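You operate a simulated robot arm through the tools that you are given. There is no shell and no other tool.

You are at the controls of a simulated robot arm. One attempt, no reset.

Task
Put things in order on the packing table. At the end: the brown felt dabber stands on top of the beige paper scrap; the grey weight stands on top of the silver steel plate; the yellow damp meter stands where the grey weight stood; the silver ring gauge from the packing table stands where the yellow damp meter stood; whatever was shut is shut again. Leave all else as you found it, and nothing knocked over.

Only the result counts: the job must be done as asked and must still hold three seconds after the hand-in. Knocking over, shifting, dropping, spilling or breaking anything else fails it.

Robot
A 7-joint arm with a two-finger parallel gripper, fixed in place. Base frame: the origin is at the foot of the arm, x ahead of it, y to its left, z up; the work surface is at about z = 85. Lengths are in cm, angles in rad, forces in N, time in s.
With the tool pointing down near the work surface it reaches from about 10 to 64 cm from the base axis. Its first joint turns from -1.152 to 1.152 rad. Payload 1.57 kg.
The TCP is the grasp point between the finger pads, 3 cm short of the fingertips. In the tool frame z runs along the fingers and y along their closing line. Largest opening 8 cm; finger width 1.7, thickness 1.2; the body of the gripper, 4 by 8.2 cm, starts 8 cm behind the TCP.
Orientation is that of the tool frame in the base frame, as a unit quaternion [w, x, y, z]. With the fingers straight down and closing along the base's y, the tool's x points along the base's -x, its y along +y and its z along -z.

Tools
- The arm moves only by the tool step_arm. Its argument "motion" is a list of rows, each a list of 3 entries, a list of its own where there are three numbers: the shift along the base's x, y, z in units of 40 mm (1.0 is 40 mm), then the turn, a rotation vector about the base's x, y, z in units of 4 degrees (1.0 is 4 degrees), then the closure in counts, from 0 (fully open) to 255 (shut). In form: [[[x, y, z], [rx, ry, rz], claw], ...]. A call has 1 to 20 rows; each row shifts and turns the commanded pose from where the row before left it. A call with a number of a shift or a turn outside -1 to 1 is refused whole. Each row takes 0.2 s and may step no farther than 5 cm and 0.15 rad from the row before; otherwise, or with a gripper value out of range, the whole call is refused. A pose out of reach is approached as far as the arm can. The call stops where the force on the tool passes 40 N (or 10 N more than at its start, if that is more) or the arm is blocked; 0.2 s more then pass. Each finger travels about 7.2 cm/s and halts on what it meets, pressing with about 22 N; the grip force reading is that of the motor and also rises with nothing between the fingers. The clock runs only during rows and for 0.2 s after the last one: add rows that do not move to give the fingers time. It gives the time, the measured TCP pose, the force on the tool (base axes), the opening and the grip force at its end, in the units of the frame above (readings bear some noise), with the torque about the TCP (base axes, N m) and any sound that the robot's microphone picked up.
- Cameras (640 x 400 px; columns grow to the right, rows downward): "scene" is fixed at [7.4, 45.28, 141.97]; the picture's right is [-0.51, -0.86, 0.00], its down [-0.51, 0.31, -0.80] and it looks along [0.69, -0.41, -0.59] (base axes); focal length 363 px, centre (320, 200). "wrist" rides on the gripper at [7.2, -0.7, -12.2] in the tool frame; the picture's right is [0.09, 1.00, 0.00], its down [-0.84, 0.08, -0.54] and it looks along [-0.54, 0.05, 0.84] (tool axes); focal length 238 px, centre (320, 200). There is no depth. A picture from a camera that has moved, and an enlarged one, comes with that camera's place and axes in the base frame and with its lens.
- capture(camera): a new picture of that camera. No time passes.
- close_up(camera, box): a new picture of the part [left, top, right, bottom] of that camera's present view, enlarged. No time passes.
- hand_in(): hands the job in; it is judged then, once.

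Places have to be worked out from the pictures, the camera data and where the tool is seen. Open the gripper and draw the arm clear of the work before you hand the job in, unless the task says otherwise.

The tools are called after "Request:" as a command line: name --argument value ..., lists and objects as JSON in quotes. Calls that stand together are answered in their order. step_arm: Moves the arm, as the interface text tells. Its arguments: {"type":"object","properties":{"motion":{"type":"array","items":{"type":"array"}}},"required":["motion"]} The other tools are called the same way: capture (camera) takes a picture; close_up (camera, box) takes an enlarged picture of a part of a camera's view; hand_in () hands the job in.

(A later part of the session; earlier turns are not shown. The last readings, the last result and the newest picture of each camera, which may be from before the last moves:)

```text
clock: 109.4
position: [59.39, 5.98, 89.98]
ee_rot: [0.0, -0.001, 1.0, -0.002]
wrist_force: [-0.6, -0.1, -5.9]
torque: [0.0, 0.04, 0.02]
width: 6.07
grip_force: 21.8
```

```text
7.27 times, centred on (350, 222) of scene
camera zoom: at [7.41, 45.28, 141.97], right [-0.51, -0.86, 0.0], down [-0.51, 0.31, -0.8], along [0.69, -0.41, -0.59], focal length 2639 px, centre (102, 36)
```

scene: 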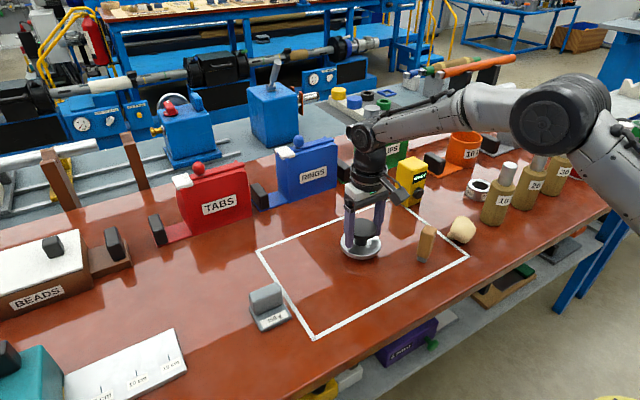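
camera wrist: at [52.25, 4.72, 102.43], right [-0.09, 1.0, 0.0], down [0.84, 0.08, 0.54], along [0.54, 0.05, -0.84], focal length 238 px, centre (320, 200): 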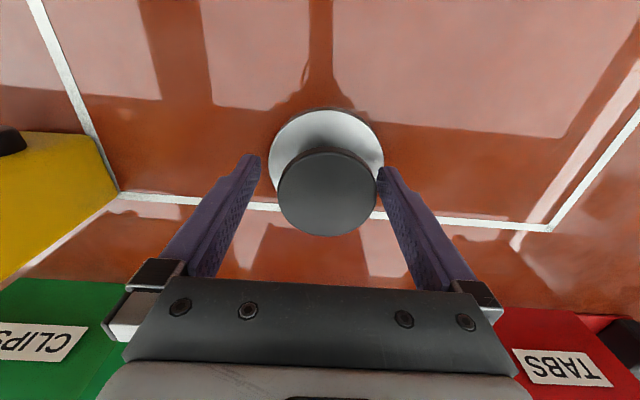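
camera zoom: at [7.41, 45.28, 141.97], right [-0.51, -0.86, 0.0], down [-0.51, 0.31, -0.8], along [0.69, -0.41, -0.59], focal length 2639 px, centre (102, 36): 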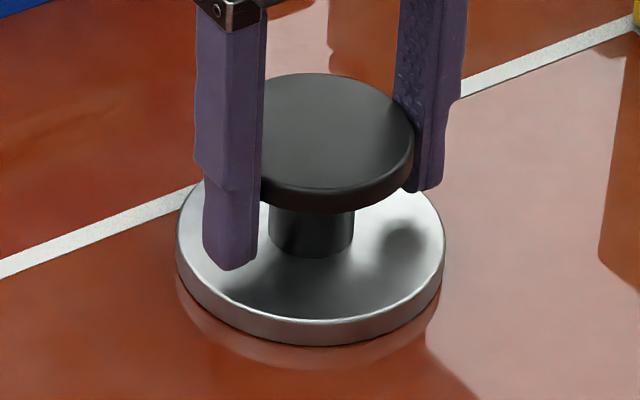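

It's at the original spot within 0.06 cm. I'll lower a hair, release and rise straight up.

Request:
step_arm --motion '[[[0, -0.015, -0.03], [0, 0, 0], 255], [[0, 0, 0], [0, 0, 0], 255], [[0, 0, 0], [0, 0, 0], 120], [[0, 0, 0], [0, 0, 0], 0], [[0, 0, 0], [0, 0, 0], 0], [[0, 0, 0.5], [0, 0, 0], 0], [[0, 0, 1], [0, 0, 0], 0], [[0, 0, 1], [0, 0, 0], 0], [[-0.5, 0.2, 0.5], [0, 0, 0], 0], [[-0.7, 0.8, 0.3], [0, 0, 0], 0], [[-0.7, 0.8, 0], [0, 0, 0], 0], [[-0.7, 0.8, 0], [0, 0, 0], 0], [[-0.7, 0.8, 0], [0, 0, 0], 0], [[-0.7, 0.8, 0], [0, 0, 0], 0], [[-0.5, 0.8, 0], [0, 0, 0], 0], [[-0.2, 0.8, 0], [0, 0, 0], 0], [[0, 0.8, 0], [0, 0, 0], 0], [[0, 0, 0], [0, 0, 0], 0]]'

Request:
close_up --camera "scene" --box '[318, 195, 382, 250]'

Request:
capture --camera "wrist"

```text
clock: 113.2
position: [40.63, 32.34, 102.8]
ee_rot: [0.0, 0.0, 1.0, -0.001]
wrist_force: [0.2, 0.2, -0.8]
torque: [0.0, -0.01, 0.0]
width: 8.01
grip_force: 0.0
```

```text
7.27 times, centred on (350, 222) of scene
camera zoom: at [7.4, 45.28, 141.97], right [-0.51, -0.86, 0.0], down [-0.51, 0.31, -0.8], along [0.69, -0.41, -0.59], focal length 2639 px, centre (102, 36)
```

zoom: 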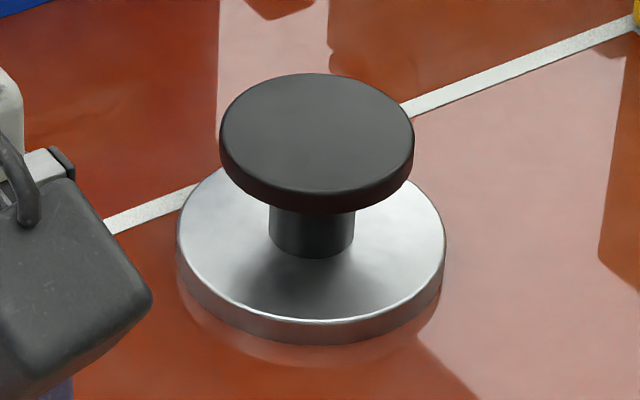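

```text
taken
camera wrist: at [33.38, 31.53, 114.99], right [-0.09, 1.0, 0.0], down [0.84, 0.08, 0.54], along [0.54, 0.05, -0.84], focal length 238 px, centre (320, 200)
```

wrist: 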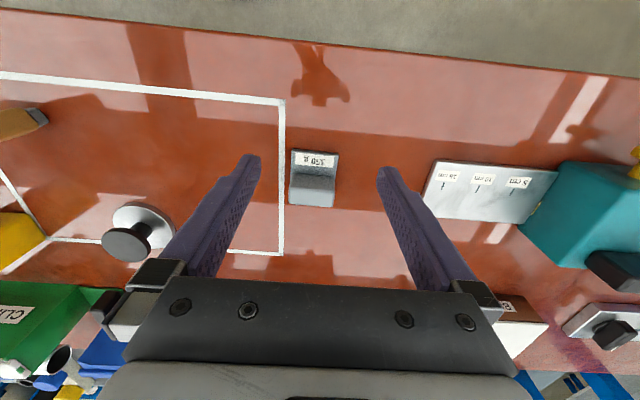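

The disc is back where it was. Now I'll measure the grey weight precisely.

Request:
close_up --camera "wrist" --box '[260, 130, 380, 230]'

Request:
close_up --camera "scene" --box '[235, 270, 305, 340]'

```text
4.00 times, centred on (320, 180) of wrist
camera zoom: at [33.38, 31.53, 114.99], right [-0.09, 1.0, 0.0], down [0.84, 0.08, 0.54], along [0.54, 0.05, -0.84], focal length 953 px, centre (320, 280)
```

zoom: 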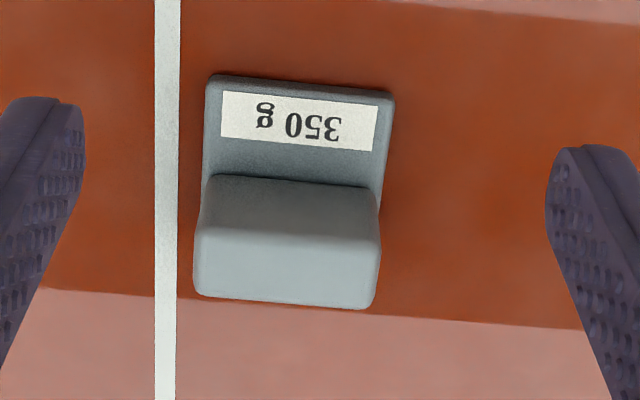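

```text
5.71 times, centred on (270, 305) of scene
camera zoom: at [7.4, 45.28, 141.97], right [-0.51, -0.86, 0.0], down [-0.51, 0.31, -0.8], along [0.69, -0.41, -0.59], focal length 2074 px, centre (606, -400)
```

zoom: 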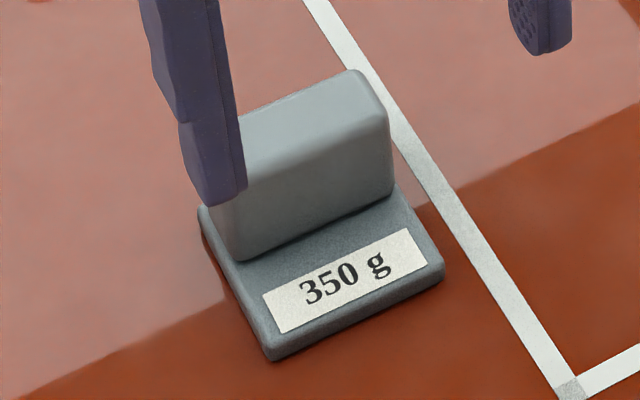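

The weight's slab spans x 44.65–50.9 and y 29.1–34.9, so its centre is (47.8, 32.0); its upright block is at x 48.3–50.7 with top z≈89.2. I'll move over the block and descend to grip its 5.6 cm width.

Request:
step_arm --motion '[[[0.75, -0.03, -0.3], [0, 0, 0], 0], [[0.75, -0.03, -0.3], [0, 0, 0], 0], [[0.7, -0.02, -0.3], [0, 0, 0], 0], [[0, 0, -0.5], [0, 0, 0], 0], [[0, 0, 0], [0, 0, 0], 0]]'

Request:
capture --camera "wrist"

Request:
close_up --camera "scene" --box '[225, 240, 315, 340]'

```text
clock: 114.4
position: [49.41, 32.21, 97.36]
ee_rot: [0.0, 0.0, 1.0, -0.002]
wrist_force: [-0.3, 0.4, -0.1]
torque: [-0.01, -0.02, 0.0]
width: 8.01
grip_force: 0.0
```

```text
taken
camera wrist: at [42.17, 31.35, 109.56], right [-0.09, 1.0, 0.0], down [0.84, 0.08, 0.54], along [0.54, 0.05, -0.84], focal length 238 px, centre (320, 200)
```

wrist: 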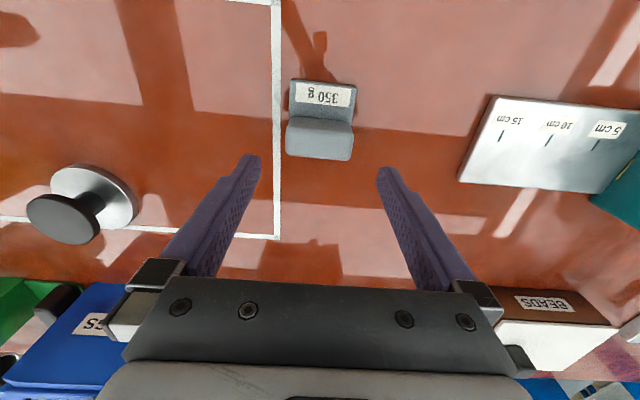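

```text
4.00 times, centred on (270, 290) of scene
camera zoom: at [7.4, 45.28, 141.97], right [-0.51, -0.86, 0.0], down [-0.51, 0.31, -0.8], along [0.69, -0.41, -0.59], focal length 1452 px, centre (520, -160)
```

zoom: 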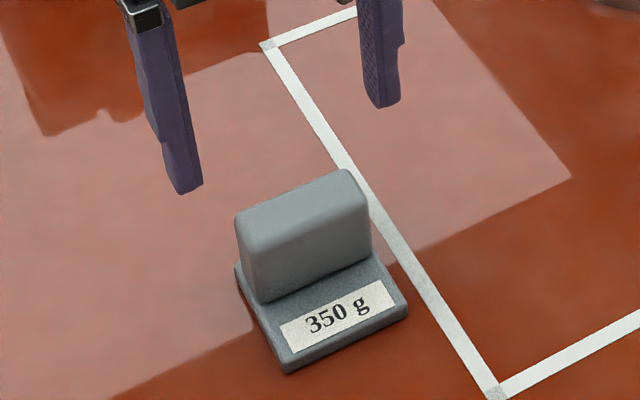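

The block centre is at (49.1, 32.0), aligned. I'll descend to z≈89.6 and grip.

Request:
step_arm --motion '[[[-0.05, -0.04, -0.6], [0, 0, 0], 0], [[0, 0, -0.6], [0, 0, 0], 0], [[0, 0, -0.4], [0, 0, 0], 0], [[0, 0, -0.3], [0, 0, 0], 0], [[0, 0, 0], [0, 0, 0], 0]]'

Request:
capture --camera "wrist"

Request:
close_up --camera "scene" --box '[225, 240, 315, 340]'

```text
clock: 115.6
position: [49.26, 31.86, 89.68]
ee_rot: [-0.001, -0.001, 1.0, -0.002]
wrist_force: [-0.6, -0.4, 0.1]
torque: [-0.01, 0.02, 0.01]
width: 8.0
grip_force: 0.1
```

```text
taken
camera wrist: at [41.96, 31.19, 101.86], right [-0.09, 1.0, 0.0], down [0.84, 0.08, 0.54], along [0.54, 0.05, -0.84], focal length 238 px, centre (320, 200)
```

wrist: 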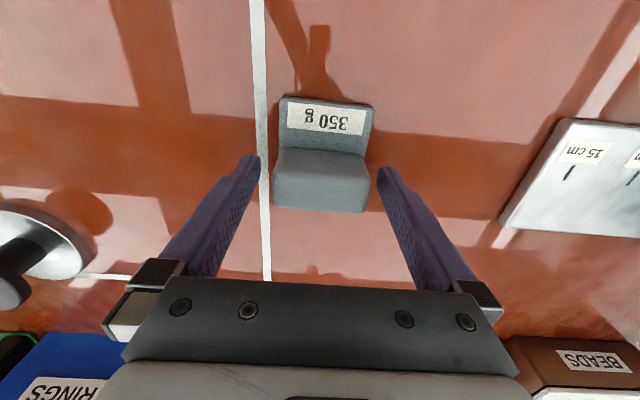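

```text
4.00 times, centred on (270, 290) of scene
camera zoom: at [7.4, 45.28, 141.97], right [-0.51, -0.86, 0.0], down [-0.51, 0.31, -0.8], along [0.69, -0.41, -0.59], focal length 1452 px, centre (520, -160)
```

zoom: 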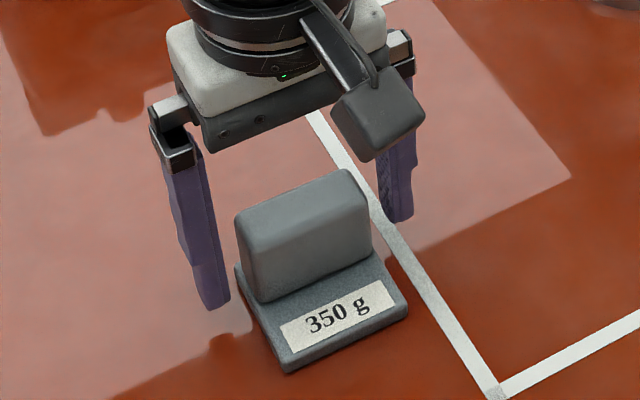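

Well centred. I'll close and lift.

Request:
step_arm --motion '[[[0, 0, 0], [0, 0, 0], 255], [[0, 0, 0], [0, 0, 0], 255], [[0, 0, 0], [0, 0, 0], 255], [[0, 0, 0], [0, 0, 0], 255], [[0, 0, 0.2], [0, 0, 0], 255], [[0, 0, 0.5], [0, 0, 0], 255], [[0, 0, 0.8], [0, 0, 0], 255], [[0, 0, 0.8], [0, 0, 0], 255], [[0, 0, 0], [0, 0, 0], 255]]'

Request:
capture --camera "scene"

Request:
close_up --camera "scene" --box '[225, 230, 315, 340]'

Request:
capture --camera "wrist"

```text
clock: 117.6
position: [49.12, 31.97, 98.88]
ee_rot: [-0.001, 0.0, 1.0, -0.002]
wrist_force: [0.1, 0.2, -4.4]
torque: [0.02, -0.02, 0.02]
width: 5.76
grip_force: 21.9
```

```text
taken
```

scene: 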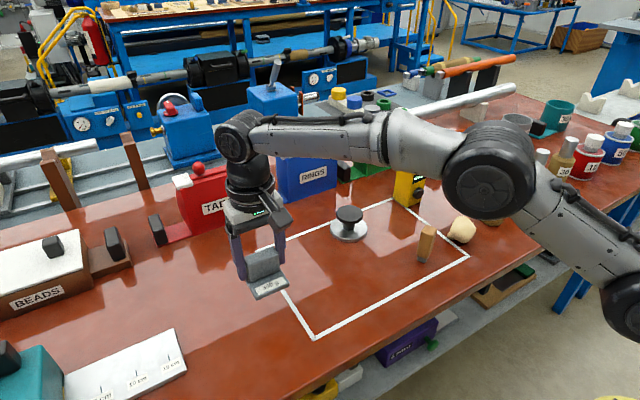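

```text
3.64 times, centred on (270, 285) of scene
camera zoom: at [7.41, 45.28, 141.97], right [-0.51, -0.86, 0.0], down [-0.51, 0.31, -0.8], along [0.69, -0.41, -0.59], focal length 1320 px, centre (502, -109)
```

zoom: 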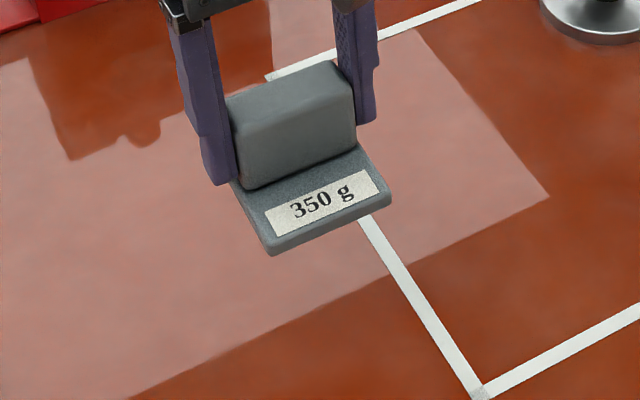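

```text
taken
camera wrist: at [41.86, 31.24, 111.01], right [-0.09, 1.0, 0.0], down [0.84, 0.08, 0.54], along [0.54, 0.05, -0.84], focal length 238 px, centre (320, 200)
```

wrist: 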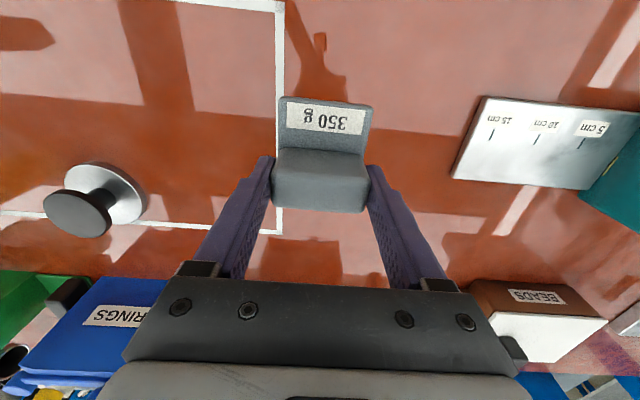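

The weight is lifted, nothing was under it, and its footprint centre was (47.8, 32.0). The only "silver steel plate" in reach is the silver disc, so I'll carry the weight above its flat cap and look.

Request:
step_arm --motion '[[[0.2, -0.7, 0.4], [0, 0, 0], 255], [[0.3, -0.8, 0.3], [0, 0, 0], 255], [[0.37, -0.8, 0.2], [0, 0, 0], 255], [[0.37, -0.8, 0], [0, 0, 0], 255], [[0.37, -0.8, 0], [0, 0, 0], 255], [[0.37, -0.8, 0], [0, 0, 0], 255], [[0.37, -0.8, 0], [0, 0, 0], 255], [[0.37, -0.8, 0], [0, 0, 0], 255], [[0, -0.25, 0], [0, 0, 0], 255], [[0, 0, 0], [0, 0, 0], 255]]'

Request:
capture --camera "scene"

Request:
capture --camera "wrist"

```text
clock: 119.8
position: [60.3, 5.42, 102.47]
ee_rot: [0.0, -0.002, 1.0, -0.002]
wrist_force: [-0.1, 0.0, -4.0]
torque: [0.02, -0.03, -0.01]
width: 5.79
grip_force: 22.5
```

```text
taken
```

scene: 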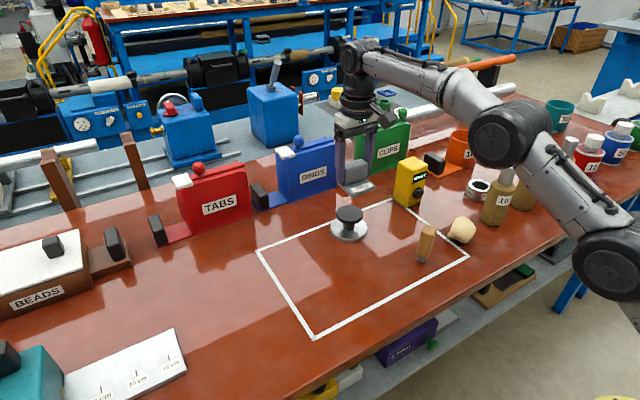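

```text
taken
camera wrist: at [53.09, 4.7, 114.67], right [-0.09, 1.0, 0.0], down [0.84, 0.08, 0.54], along [0.54, 0.05, -0.84], focal length 238 px, centre (320, 200)
```

wrist: 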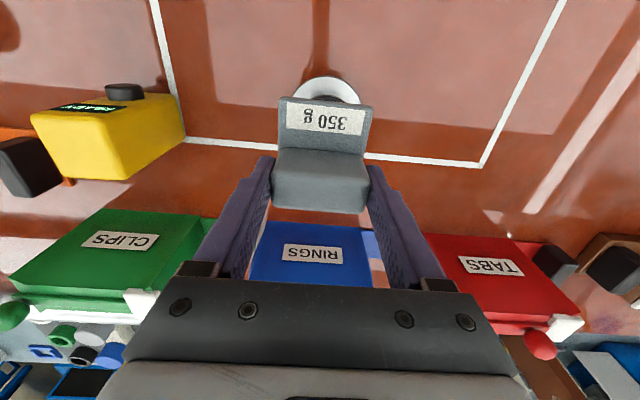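

The disc cap is right below the slab. I'll shift slightly to +y, go down to just above the cap and check.

Request:
step_arm --motion '[[[0, 0.08, -0.5], [0, 0, 0], 255], [[0, 0, -0.5], [0, 0, 0], 255], [[0, 0, -0.3], [0, 0, 0], 255], [[0, 0, 0], [0, 0, 0], 255]]'

Request:
close_up --camera "scene" --box '[310, 160, 400, 250]'

Request:
capture --camera "wrist"

```text
clock: 120.8
position: [60.18, 5.93, 97.34]
ee_rot: [0.0, 0.0, 1.0, -0.002]
wrist_force: [0.4, 0.8, -2.2]
torque: [0.0, -0.07, -0.02]
width: 5.82
grip_force: 21.9
```

```text
4.44 times, centred on (355, 205) of scene
camera zoom: at [7.41, 45.28, 141.97], right [-0.51, -0.86, 0.0], down [-0.51, 0.31, -0.8], along [0.69, -0.41, -0.59], focal length 1613 px, centre (164, 178)
```

zoom: 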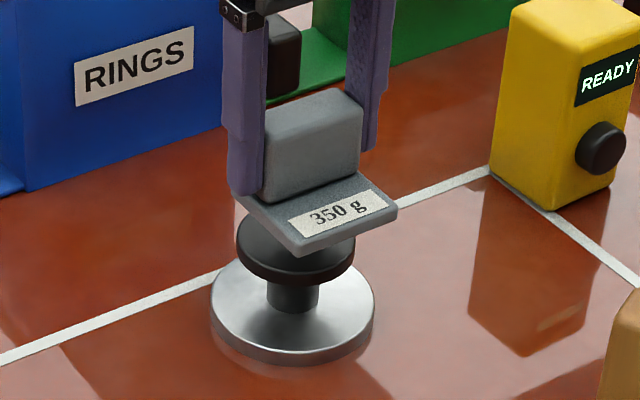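

```text
taken
camera wrist: at [52.91, 5.13, 109.49], right [-0.09, 1.0, 0.0], down [0.84, 0.08, 0.54], along [0.54, 0.05, -0.84], focal length 238 px, centre (320, 200)
```

wrist: 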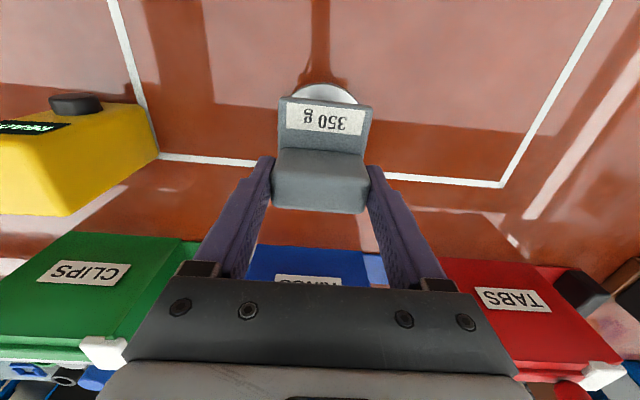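

The slab sits about 1.2 cm toward -x of the cap centre. I'll shift +0.7 cm in x to balance slab centre and mass centre, then lower slowly until contact.

Request:
step_arm --motion '[[[0.18, 0.02, 0], [0, 0, 0], 255], [[0, 0, -0.15], [0, 0, 0], 255], [[0, 0, -0.1], [0, 0, 0], 255], [[0, 0, 0], [0, 0, 0], 255]]'

Request:
close_up --camera "scene" --box '[310, 160, 400, 250]'

```text
clock: 121.8
position: [60.82, 6.1, 96.31]
ee_rot: [-0.001, 0.0, 1.0, -0.002]
wrist_force: [0.0, 0.3, -2.9]
torque: [0.01, -0.05, -0.01]
width: 5.81
grip_force: 22.0
```

```text
4.44 times, centred on (355, 205) of scene
camera zoom: at [7.41, 45.28, 141.97], right [-0.51, -0.86, 0.0], down [-0.51, 0.31, -0.8], along [0.69, -0.41, -0.59], focal length 1613 px, centre (164, 178)
```

zoom: 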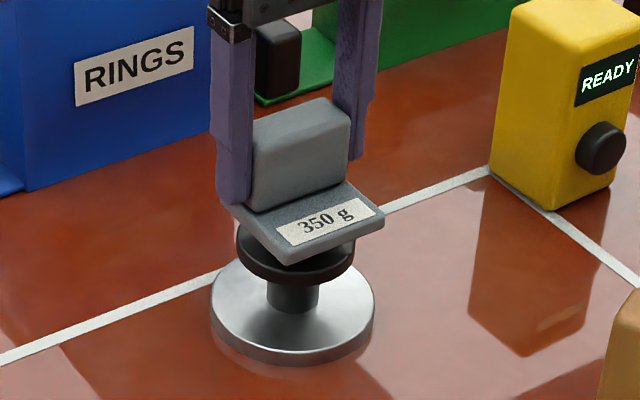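

Close above the cap. I'll lower in millimetre steps and watch the force.

Request:
step_arm --motion '[[[0, 0, -0.05], [0, 0, 0], 255], [[0, 0, -0.05], [0, 0, 0], 255], [[0, 0, -0.03], [0, 0, 0], 255], [[0, 0, 0], [0, 0, 0], 255]]'

Request:
close_up --camera "scene" --box '[310, 160, 400, 250]'

```text
clock: 122.8
position: [60.71, 6.06, 95.76]
ee_rot: [-0.001, 0.001, 1.0, -0.002]
wrist_force: [-0.2, -0.4, -3.9]
torque: [0.0, -0.06, -0.02]
width: 5.78
grip_force: 21.9
```

```text
4.44 times, centred on (355, 205) of scene
camera zoom: at [7.41, 45.28, 141.97], right [-0.51, -0.86, 0.0], down [-0.51, 0.31, -0.8], along [0.69, -0.41, -0.59], focal length 1613 px, centre (164, 178)
```

zoom: 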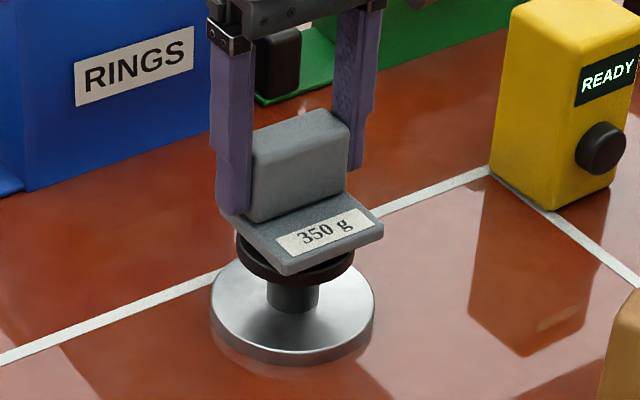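

About half a centimetre still to go, so I'll continue.

Request:
step_arm --motion '[[[0, 0, -0.05], [0, 0, 0], 255], [[0, 0, -0.03], [0, 0, 0], 255], [[0, 0, -0.03], [0, 0, 0], 255], [[0, 0, 0], [0, 0, 0], 255]]'

Request:
close_up --camera "scene" --box '[310, 160, 400, 250]'

```text
clock: 123.8
position: [60.79, 6.06, 95.41]
ee_rot: [-0.002, 0.0, 1.0, -0.002]
wrist_force: [-0.2, -0.1, -3.5]
torque: [-0.03, -0.01, 0.01]
width: 5.79
grip_force: 21.7
```

```text
4.44 times, centred on (355, 205) of scene
camera zoom: at [7.41, 45.28, 141.97], right [-0.51, -0.86, 0.0], down [-0.51, 0.31, -0.8], along [0.69, -0.41, -0.59], focal length 1613 px, centre (164, 178)
```

zoom: 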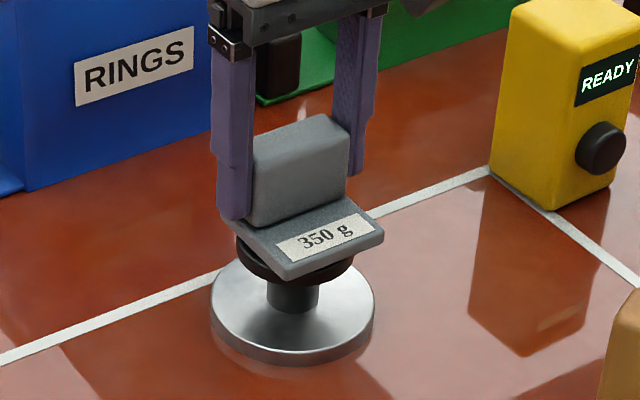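

Request:
step_arm --motion '[[[0, 0, -0.03], [0, 0, 0], 255], [[0, 0, -0.03], [0, 0, 0], 255], [[0, 0, -0.03], [0, 0, 0], 255], [[0, 0, 0], [0, 0, 0], 255]]'

Request:
close_up --camera "scene" --box '[310, 160, 400, 250]'

```text
clock: 124.8
position: [60.75, 6.0, 94.97]
ee_rot: [-0.001, 0.0, 1.0, -0.002]
wrist_force: [-0.8, -0.1, -3.4]
torque: [-0.03, -0.05, 0.03]
width: 5.77
grip_force: 22.2
```

```text
4.44 times, centred on (355, 205) of scene
camera zoom: at [7.41, 45.28, 141.97], right [-0.51, -0.86, 0.0], down [-0.51, 0.31, -0.8], along [0.69, -0.41, -0.59], focal length 1613 px, centre (164, 178)
```

zoom: 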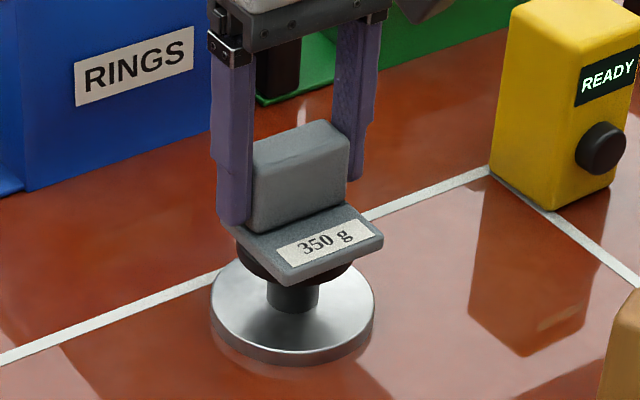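

No contact yet; the force still shows the full weight. I'll lower a little more.

Request:
step_arm --motion '[[[0, 0, -0.03], [0, 0, 0], 255], [[0, 0, -0.03], [0, 0, 0], 255], [[0, 0, 0], [0, 0, 0], 255]]'

Request:
step_arm --motion '[[[0, 0, -0.03], [0, 0, 0], 255], [[0, 0, 0], [0, 0, 0], 255]]'

Request:
close_up --camera "scene" --box '[310, 160, 400, 250]'

```text
clock: 125.6
position: [60.7, 5.98, 94.97]
ee_rot: [-0.001, 0.0, 1.0, -0.001]
wrist_force: [0.1, -0.3, -3.0]
torque: [0.02, -0.03, -0.01]
width: 5.79
grip_force: 22.4
```

```text
clock: 126.2
position: [60.8, 6.0, 95.09]
ee_rot: [0.0, 0.001, 1.0, -0.001]
wrist_force: [-3.5, -1.2, 5.6]
torque: [0.1, 0.34, 0.14]
width: 5.76
grip_force: 21.5
```

```text
4.44 times, centred on (355, 205) of scene
camera zoom: at [7.38, 45.27, 141.97], right [-0.51, -0.86, 0.0], down [-0.51, 0.31, -0.8], along [0.69, -0.41, -0.59], focal length 1613 px, centre (164, 178)
```

zoom: 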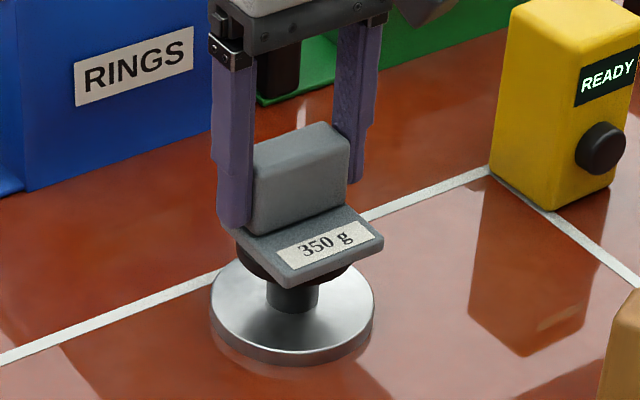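

Contact made. I'll ease off slightly, open slowly and rise.

Request:
step_arm --motion '[[[0, 0, 0.02], [0, 0, 0], 255], [[0, 0, 0], [0, 0, 0], 255], [[0, 0, 0], [0, 0, 0], 60], [[0, 0, 0], [0, 0, 0], 30], [[0, 0, 0], [0, 0, 0], 0], [[0, 0, 0], [0, 0, 0], 0]]'

Request:
close_up --camera "scene" --box '[310, 160, 400, 250]'

```text
clock: 127.6
position: [60.7, 6.12, 94.86]
ee_rot: [-0.001, 0.0, 1.0, -0.002]
wrist_force: [0.0, -0.5, -0.3]
torque: [0.01, -0.02, 0.01]
width: 8.0
grip_force: 0.0
```

```text
4.44 times, centred on (355, 205) of scene
camera zoom: at [7.4, 45.28, 141.97], right [-0.51, -0.86, 0.0], down [-0.51, 0.31, -0.8], along [0.69, -0.41, -0.59], focal length 1613 px, centre (164, 178)
```

zoom: 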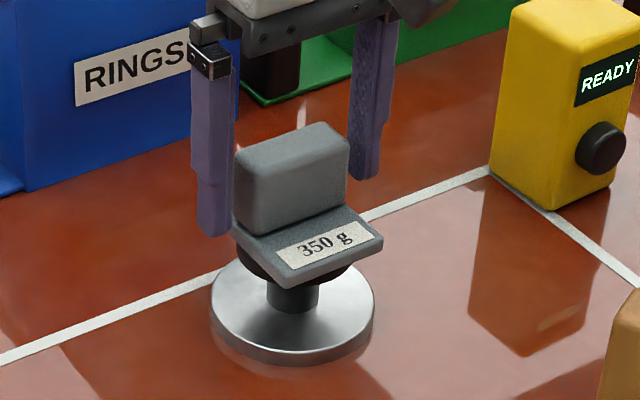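

The weight stands stably on the disc. I'll rise and go look at the meter.

Request:
step_arm --motion '[[[0, 0, 0.5], [0, 0, 0], 0], [[0, 0, 0.9], [0, 0, 0], 0], [[0, 0, 0.9], [0, 0, 0], 0], [[-0.5, -0.6, 0.5], [0, 0, 0], 0], [[-0.5, -0.8, 0], [0, 0, 0], 0], [[-0.5, -0.8, 0], [0, 0, 0], 0], [[-0.5, -0.8, 0], [0, 0, 0], 0], [[-0.5, -0.8, 0], [0, 0, 0], 0], [[0, -0.8, 0], [0, 0, 0], 0], [[0, 0, 0], [0, 0, 0], 0]]'

Request:
capture --camera "wrist"

Request:
close_up --camera "wrist" --box '[240, 80, 400, 240]'

Request:
close_up --camera "scene" --box '[310, 160, 440, 250]'

```text
clock: 129.8
position: [50.73, -12.44, 105.96]
ee_rot: [0.0, -0.001, 1.0, -0.002]
wrist_force: [-0.5, -0.4, 1.0]
torque: [-0.01, 0.02, -0.03]
width: 8.0
grip_force: 0.1
```

```text
taken
camera wrist: at [43.54, -13.28, 118.1], right [-0.09, 1.0, 0.0], down [0.84, 0.08, 0.54], along [0.54, 0.05, -0.84], focal length 238 px, centre (320, 200)
```

wrist: 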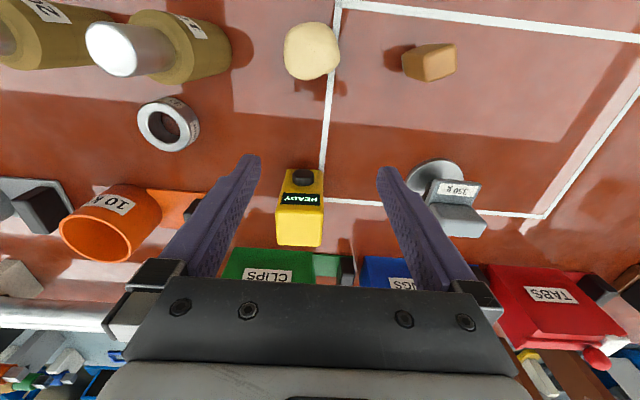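

```text
2.50 times, centred on (320, 160) of wrist
camera zoom: at [43.54, -13.28, 118.1], right [-0.09, 1.0, 0.0], down [0.84, 0.08, 0.54], along [0.54, 0.05, -0.84], focal length 596 px, centre (320, 300)
```

zoom: 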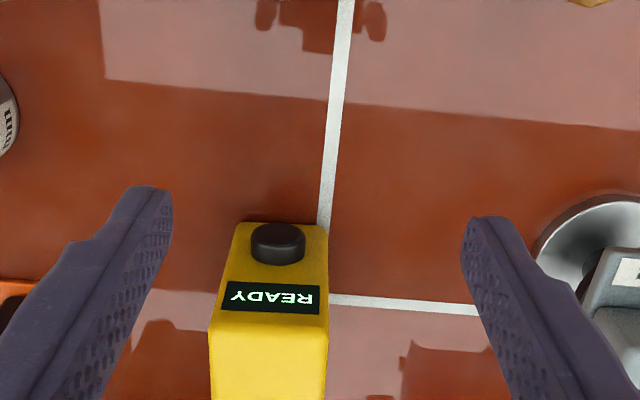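

```text
4.44 times, centred on (375, 205) of scene
camera zoom: at [7.4, 45.28, 141.97], right [-0.51, -0.86, 0.0], down [-0.51, 0.31, -0.8], along [0.69, -0.41, -0.59], focal length 1613 px, centre (76, 178)
```

zoom: 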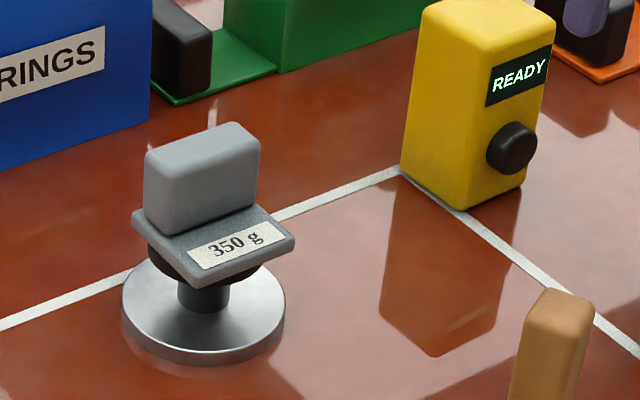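

The meter's footprint is x≈59.5–64.7, y≈-17–-11.4, so its centre is about (62.0, -14.2), near the reach limit. I'll descend in front of it and slide forward with the fingers flanking it.

Request:
step_arm --motion '[[[0.4, -0.4, 0], [0, 0, 0], 0], [[0.2, 0, -0.7], [0, 0, 0], 0], [[0, 0, -0.8], [0, 0, 0], 0], [[0, 0, -0.8], [0, 0, 0], 0], [[0, 0, -0.5], [0, 0, 0], 0], [[0, 0, 0], [0, 0, 0], 0]]'

Request:
capture --camera "wrist"

Request:
close_up --camera "scene" --box '[360, 130, 480, 250]'

```text
clock: 131.2
position: [53.08, -14.03, 94.59]
ee_rot: [0.0, 0.0, 1.0, -0.001]
wrist_force: [-0.5, -0.3, -0.1]
torque: [0.0, 0.0, 0.0]
width: 8.01
grip_force: 0.0
```

```text
taken
camera wrist: at [45.98, -14.77, 106.72], right [-0.09, 1.0, 0.0], down [0.84, 0.08, 0.54], along [0.54, 0.05, -0.84], focal length 238 px, centre (320, 200)
```

wrist: 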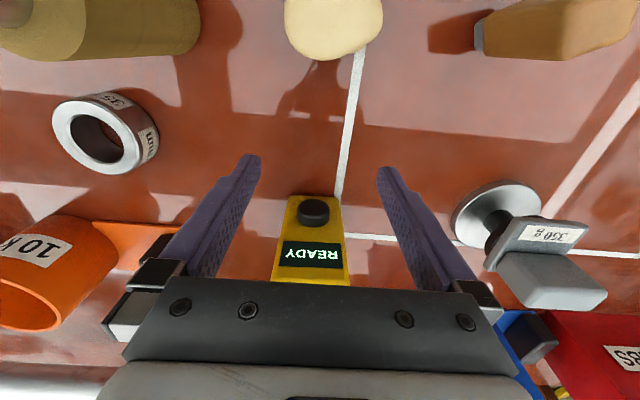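

```text
3.33 times, centred on (420, 190) of scene
camera zoom: at [7.4, 45.28, 141.97], right [-0.51, -0.86, 0.0], down [-0.51, 0.31, -0.8], along [0.69, -0.41, -0.59], focal length 1210 px, centre (-13, 233)
```

zoom: 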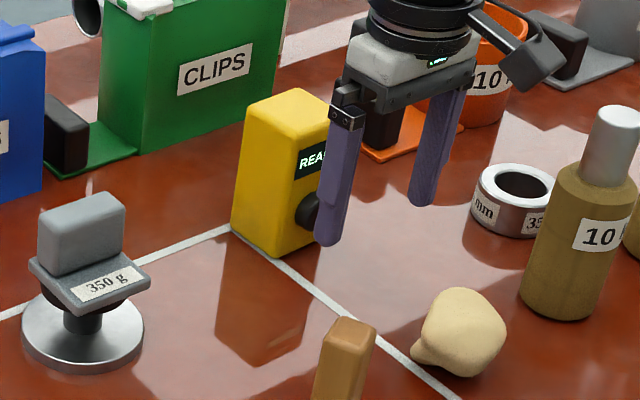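

Laterally aligned at y≈-14.0. I'll lower slightly and slide forward to x≈61.

Request:
step_arm --motion '[[[0.3, 0, -0.35], [0, 0, 0], 0], [[0.5, 0, 0], [0, 0, 0], 0], [[0.5, 0, 0], [0, 0, 0], 0], [[0.4, 0, 0], [0, 0, 0], 0], [[0.35, 0, 0], [0, 0, 0], 0], [[0, 0, 0], [0, 0, 0], 0]]'

Request:
capture --camera "wrist"

Request:
close_up --camera "scene" --box '[360, 130, 460, 230]'

```text
clock: 132.6
position: [61.19, -13.92, 93.2]
ee_rot: [-0.002, 0.0, 1.0, -0.002]
wrist_force: [0.1, -0.4, -0.6]
torque: [0.03, -0.01, -0.03]
width: 8.01
grip_force: 0.1
```

```text
taken
camera wrist: at [54.09, -14.71, 105.47], right [-0.09, 1.0, 0.0], down [0.84, 0.08, 0.54], along [0.54, 0.05, -0.84], focal length 238 px, centre (320, 200)
```

wrist: 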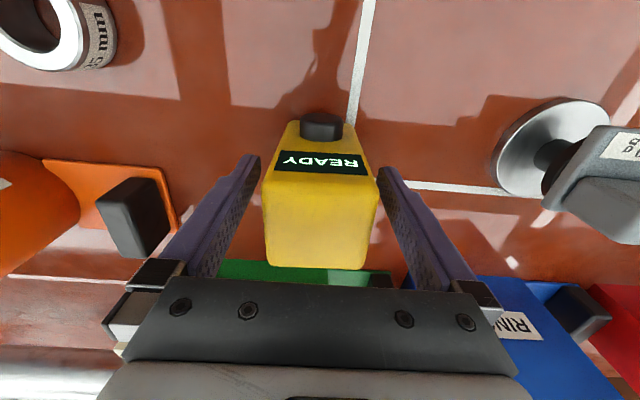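

```text
4.00 times, centred on (410, 180) of scene
camera zoom: at [7.4, 45.28, 141.97], right [-0.51, -0.86, 0.0], down [-0.51, 0.31, -0.8], along [0.69, -0.41, -0.59], focal length 1452 px, centre (-40, 280)
```

zoom: 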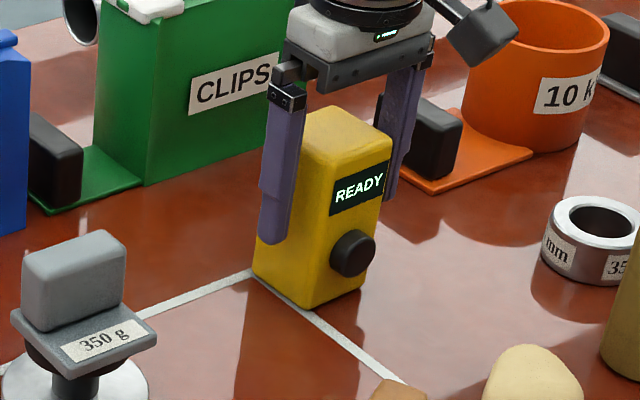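

The meter is centred between the fingers, its centre about 0.5 cm beyond the TCP. I'll close and lift.

Request:
step_arm --motion '[[[0, 0, 0], [0, 0, 0], 255], [[0, 0, 0], [0, 0, 0], 255], [[0, 0, 0], [0, 0, 0], 255], [[0, 0, 0], [0, 0, 0], 255]]'

Request:
close_up --camera "scene" --box '[360, 130, 460, 230]'

Request:
capture --camera "wrist"

```text
clock: 133.6
position: [61.31, -14.03, 93.21]
ee_rot: [-0.001, 0.0, 1.0, -0.002]
wrist_force: [0.0, -0.8, -0.3]
torque: [0.02, -0.02, 0.03]
width: 5.57
grip_force: 22.0
```

```text
4.00 times, centred on (410, 180) of scene
camera zoom: at [7.4, 45.28, 141.97], right [-0.51, -0.86, 0.0], down [-0.51, 0.31, -0.8], along [0.69, -0.41, -0.59], focal length 1452 px, centre (-40, 280)
```

zoom: 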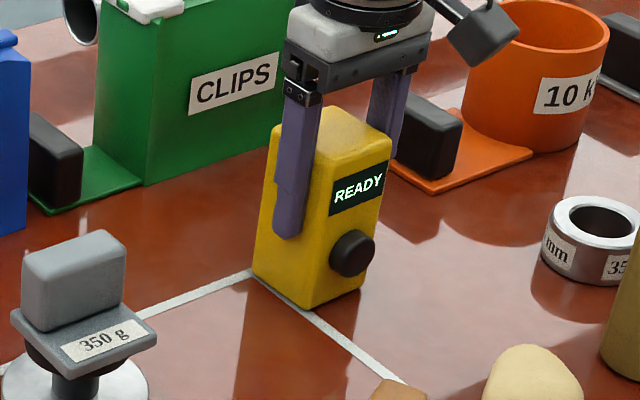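

```text
taken
camera wrist: at [54.07, -14.73, 105.48], right [-0.09, 1.0, 0.0], down [0.84, 0.08, 0.54], along [0.54, 0.05, -0.84], focal length 238 px, centre (320, 200)
```

wrist: 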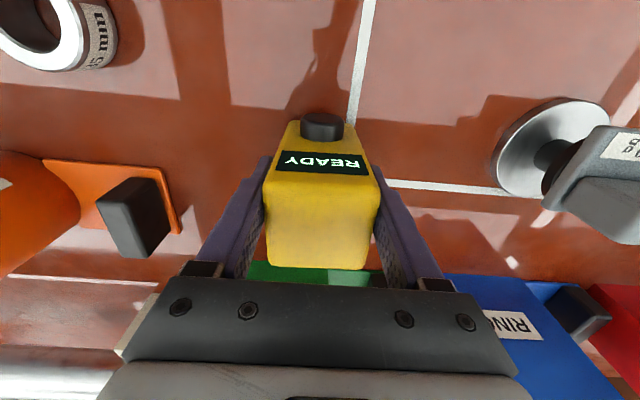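

Gripped without shift. I'll lift a little straight up and look underneath.

Request:
step_arm --motion '[[[0, 0, 0.1], [0, 0, 0], 255], [[0, 0, 0.3], [0, 0, 0], 255], [[-0.2, 0, 0.5], [0, 0, 0], 255], [[-0.4, 0, 0.7], [0, 0, 0], 255], [[-0.5, 0, 0.7], [0, 0, 0], 255], [[-0.5, 0, 0.7], [0, 0, 0], 255], [[0, 0, 0], [0, 0, 0], 255]]'

Request:
capture --camera "scene"

Request:
close_up --camera "scene" --box '[360, 130, 480, 230]'

```text
clock: 135.2
position: [55.06, -13.99, 105.4]
ee_rot: [-0.002, 0.0, 1.0, -0.001]
wrist_force: [0.3, -0.3, -2.6]
torque: [0.0, 0.04, 0.03]
width: 5.61
grip_force: 21.8
```

```text
taken
```

scene: 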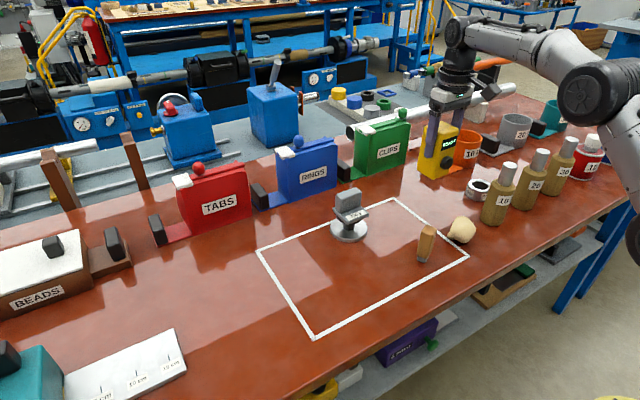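

```text
4.00 times, centred on (420, 180) of scene
camera zoom: at [7.41, 45.28, 141.97], right [-0.51, -0.86, 0.0], down [-0.51, 0.31, -0.8], along [0.69, -0.41, -0.59], focal length 1452 px, centre (-80, 280)
```

zoom: 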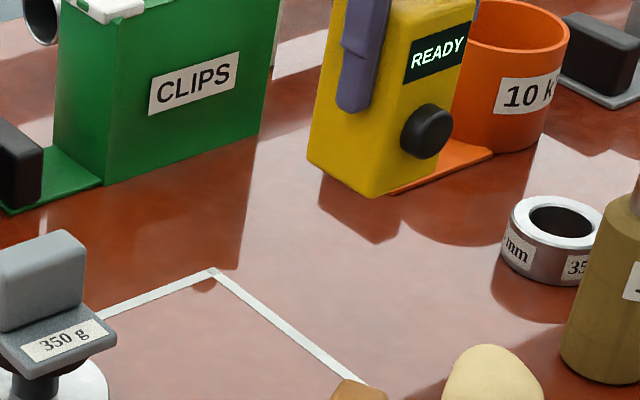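

Nothing was under the meter. I'll carry it high over to the weight's old place (47.85, 32.05).

Request:
step_arm --motion '[[[-0.3, 0.5, 0.2], [0, 0, 0], 255], [[-0.3, 0.8, 0.1], [0, 0, 0], 255], [[-0.2, 0.85, 0], [0, 0, 0], 255], [[-0.1, 0.85, 0], [0, 0, 0], 255], [[-0.1, 0.85, 0], [0, 0, 0], 255], [[-0.1, 0.85, 0], [0, 0, 0], 255], [[-0.1, 0.85, 0], [0, 0, 0], 255], [[-0.1, 0.85, 0], [0, 0, 0], 255], [[-0.1, 0.85, 0], [0, 0, 0], 255], [[-0.1, 0.85, 0], [0, 0, 0], 255], [[-0.1, 0.85, 0], [0, 0, 0], 255], [[-0.1, 0.85, 0], [0, 0, 0], 255], [[-0.1, 0.85, 0], [0, 0, 0], 255], [[-0.13, 0.85, 0], [0, 0, 0], 255], [[0, 0, 0], [0, 0, 0], 255]]'

Request:
capture --camera "scene"

```text
clock: 138.4
position: [47.27, 32.13, 106.75]
ee_rot: [0.0, 0.0, 1.0, -0.002]
wrist_force: [0.0, 1.1, -2.3]
torque: [0.02, 0.02, 0.01]
width: 5.64
grip_force: 21.6
```

```text
taken
```

scene: 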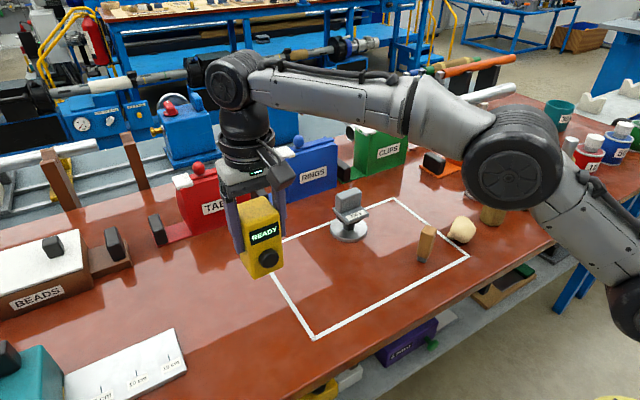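

Right above the spot. I'll descend to just above the table.

Request:
step_arm --motion '[[[0, 0, -0.8], [0, 0, 0], 255], [[0, 0, -0.8], [0, 0, 0], 255], [[0, 0, -0.7], [0, 0, 0], 255], [[0, 0, -0.5], [0, 0, 0], 255], [[0, 0, -0.3], [0, 0, 0], 255], [[0, 0, 0], [0, 0, 0], 255]]'

Request:
close_up --camera "scene" --box '[225, 235, 315, 340]'

```text
clock: 139.8
position: [47.37, 32.16, 94.19]
ee_rot: [-0.001, 0.001, 1.0, -0.002]
wrist_force: [0.0, -0.4, -2.0]
torque: [0.01, -0.02, -0.01]
width: 5.6
grip_force: 21.8
```

```text
3.81 times, centred on (270, 288) of scene
camera zoom: at [7.41, 45.28, 141.97], right [-0.51, -0.86, 0.0], down [-0.51, 0.31, -0.8], along [0.69, -0.41, -0.59], focal length 1382 px, centre (510, -133)
```

zoom: 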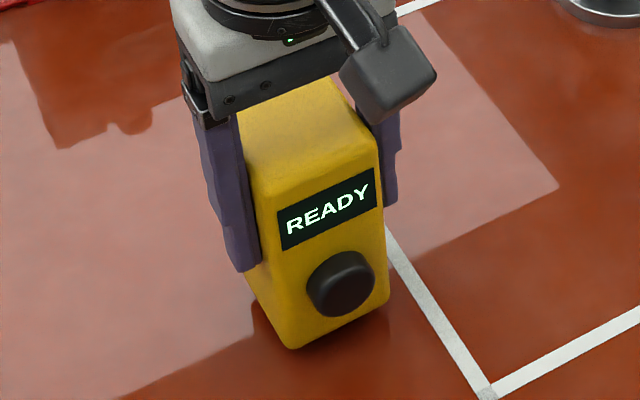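

The base projects within about 3 mm of the target. I'll lower the last centimetre gently.

Request:
step_arm --motion '[[[0.03, -0.02, -0.12], [0, 0, 0], 255], [[0, 0, -0.06], [0, 0, 0], 255], [[0, 0, -0.03], [0, 0, 0], 255], [[0, 0, 0], [0, 0, 0], 255]]'

Request:
step_arm --motion '[[[0, 0, -0.03], [0, 0, 0], 255], [[0, 0, 0], [0, 0, 0], 255]]'

Request:
close_up --camera "scene" --box '[225, 235, 315, 340]'

```text
clock: 140.8
position: [47.37, 31.83, 93.5]
ee_rot: [-0.001, -0.001, 1.0, -0.002]
wrist_force: [-0.3, -0.2, -2.2]
torque: [-0.01, 0.03, 0.01]
width: 5.6
grip_force: 22.1
```

```text
clock: 141.4
position: [47.33, 31.95, 93.24]
ee_rot: [0.0, 0.001, 1.0, -0.002]
wrist_force: [-0.5, -0.6, -1.1]
torque: [0.02, -0.06, 0.0]
width: 5.6
grip_force: 21.8
```

```text
3.81 times, centred on (270, 288) of scene
camera zoom: at [7.4, 45.28, 141.97], right [-0.51, -0.86, 0.0], down [-0.51, 0.31, -0.8], along [0.69, -0.41, -0.59], focal length 1382 px, centre (510, -133)
```

zoom: 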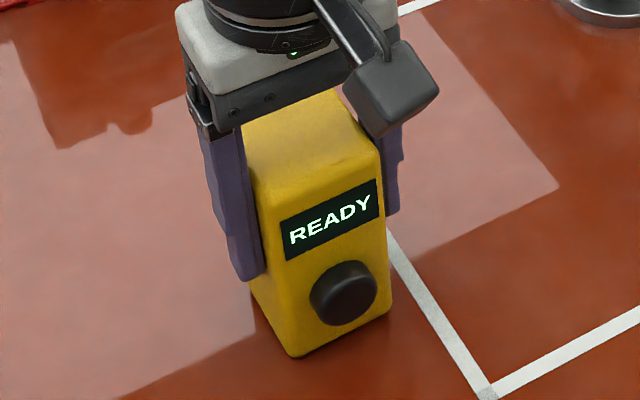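

It's touching down, with the base centre within 1–2 mm of the target. I'll settle and release.

Request:
step_arm --motion '[[[0, 0, -0.02], [0, 0, 0], 255], [[0, 0, 0], [0, 0, 0], 255], [[0, 0, 0], [0, 0, 0], 60], [[0, 0, 0], [0, 0, 0], 30], [[0, 0, 0], [0, 0, 0], 0], [[0, 0, 0], [0, 0, 0], 0], [[0, 0, 0.6], [0, 0, 0], 0], [[0, 0, 0.9], [0, 0, 0], 0], [[0, 0, 0.9], [0, 0, 0], 0], [[0, 0, 0.5], [0, 0, 0], 0], [[0, 0, 0], [0, 0, 0], 0]]'

Request:
capture --camera "scene"

Request:
close_up --camera "scene" --box '[225, 235, 315, 340]'

```text
clock: 143.8
position: [47.71, 31.82, 104.87]
ee_rot: [-0.001, 0.0, 1.0, -0.002]
wrist_force: [0.1, -0.2, -0.1]
torque: [-0.03, -0.02, -0.01]
width: 8.01
grip_force: 0.1
```

```text
taken
```

scene: 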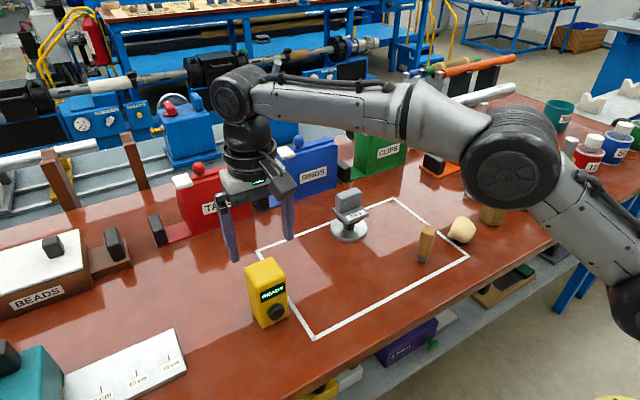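

```text
3.81 times, centred on (270, 288) of scene
camera zoom: at [7.4, 45.28, 141.97], right [-0.51, -0.86, 0.0], down [-0.51, 0.31, -0.8], along [0.69, -0.41, -0.59], focal length 1382 px, centre (510, -133)
```

zoom: 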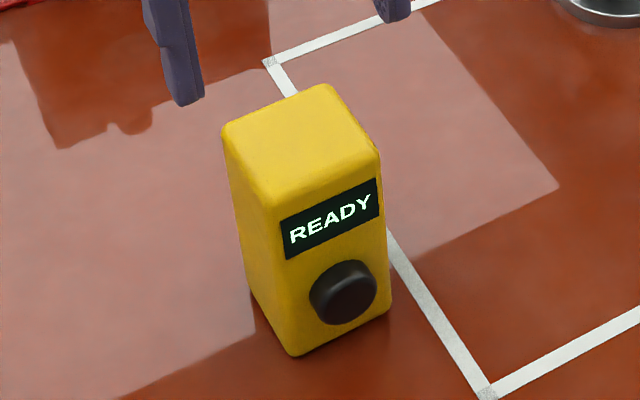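

The meter stands where the weight stood. Next is the ring gauge at about (53.7, -32.1). The wrist camera would pass close to the 10 kV bottle, so I'll yaw the tool about 16° and enter from the +y side at low height.

Request:
step_arm --motion '[[[0, -0.9, 0.1], [0, 0, 0], 0], [[0, -0.9, 0], [0, 0, 0], 0], [[0, -0.9, 0], [0, 0, 0], 0], [[0, -0.9, 0], [0, 0, 0], 0], [[0, -0.9, 0], [0, 0, 0], 0], [[0, -0.9, 0], [0, 0, 0], 0], [[0, -0.9, 0], [0, 0, 0], 0], [[0, -0.9, 0], [0, 0, 0], 0], [[0.1, -0.9, 0], [0, 0, 0], 0], [[0.2, -0.9, 0], [0, 0, 0], 0], [[0.3, -0.9, 0], [0, 0, 0], 0], [[0.3, -0.9, 0], [0, 0, 1], 0], [[0.3, -0.9, 0], [0, 0, 1], 0], [[0.3, -0.9, 0], [0, 0, 1], 0], [[0, -0.2, 0], [0, 0, 1], 0], [[0, 0, 0], [0, 0, 0], 0]]'

Request:
capture --camera "wrist"

Request:
capture --camera "scene"

```text
clock: 147.2
position: [53.27, -19.13, 105.08]
ee_rot: [-0.001, -0.139, 0.99, -0.001]
wrist_force: [-0.5, -0.9, -0.2]
torque: [0.02, 0.01, 0.02]
width: 8.01
grip_force: 0.2
```

```text
taken
camera wrist: at [46.59, -21.92, 117.06], right [-0.36, 0.93, 0.0], down [0.78, 0.31, 0.54], along [0.5, 0.2, -0.84], focal length 238 px, centre (320, 200)
```

wrist: 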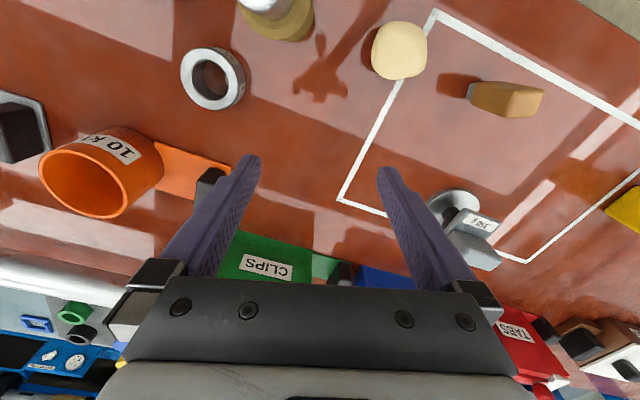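

```text
taken
```

scene: 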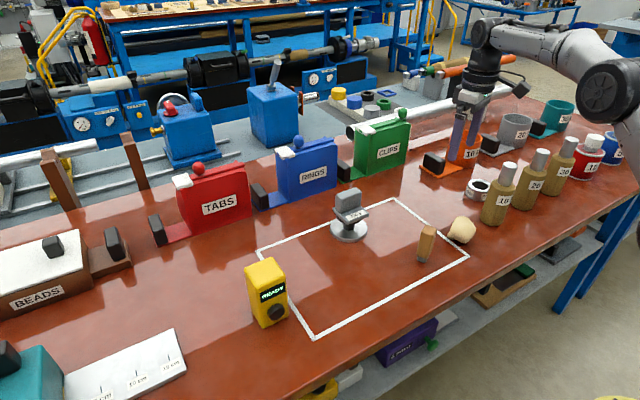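

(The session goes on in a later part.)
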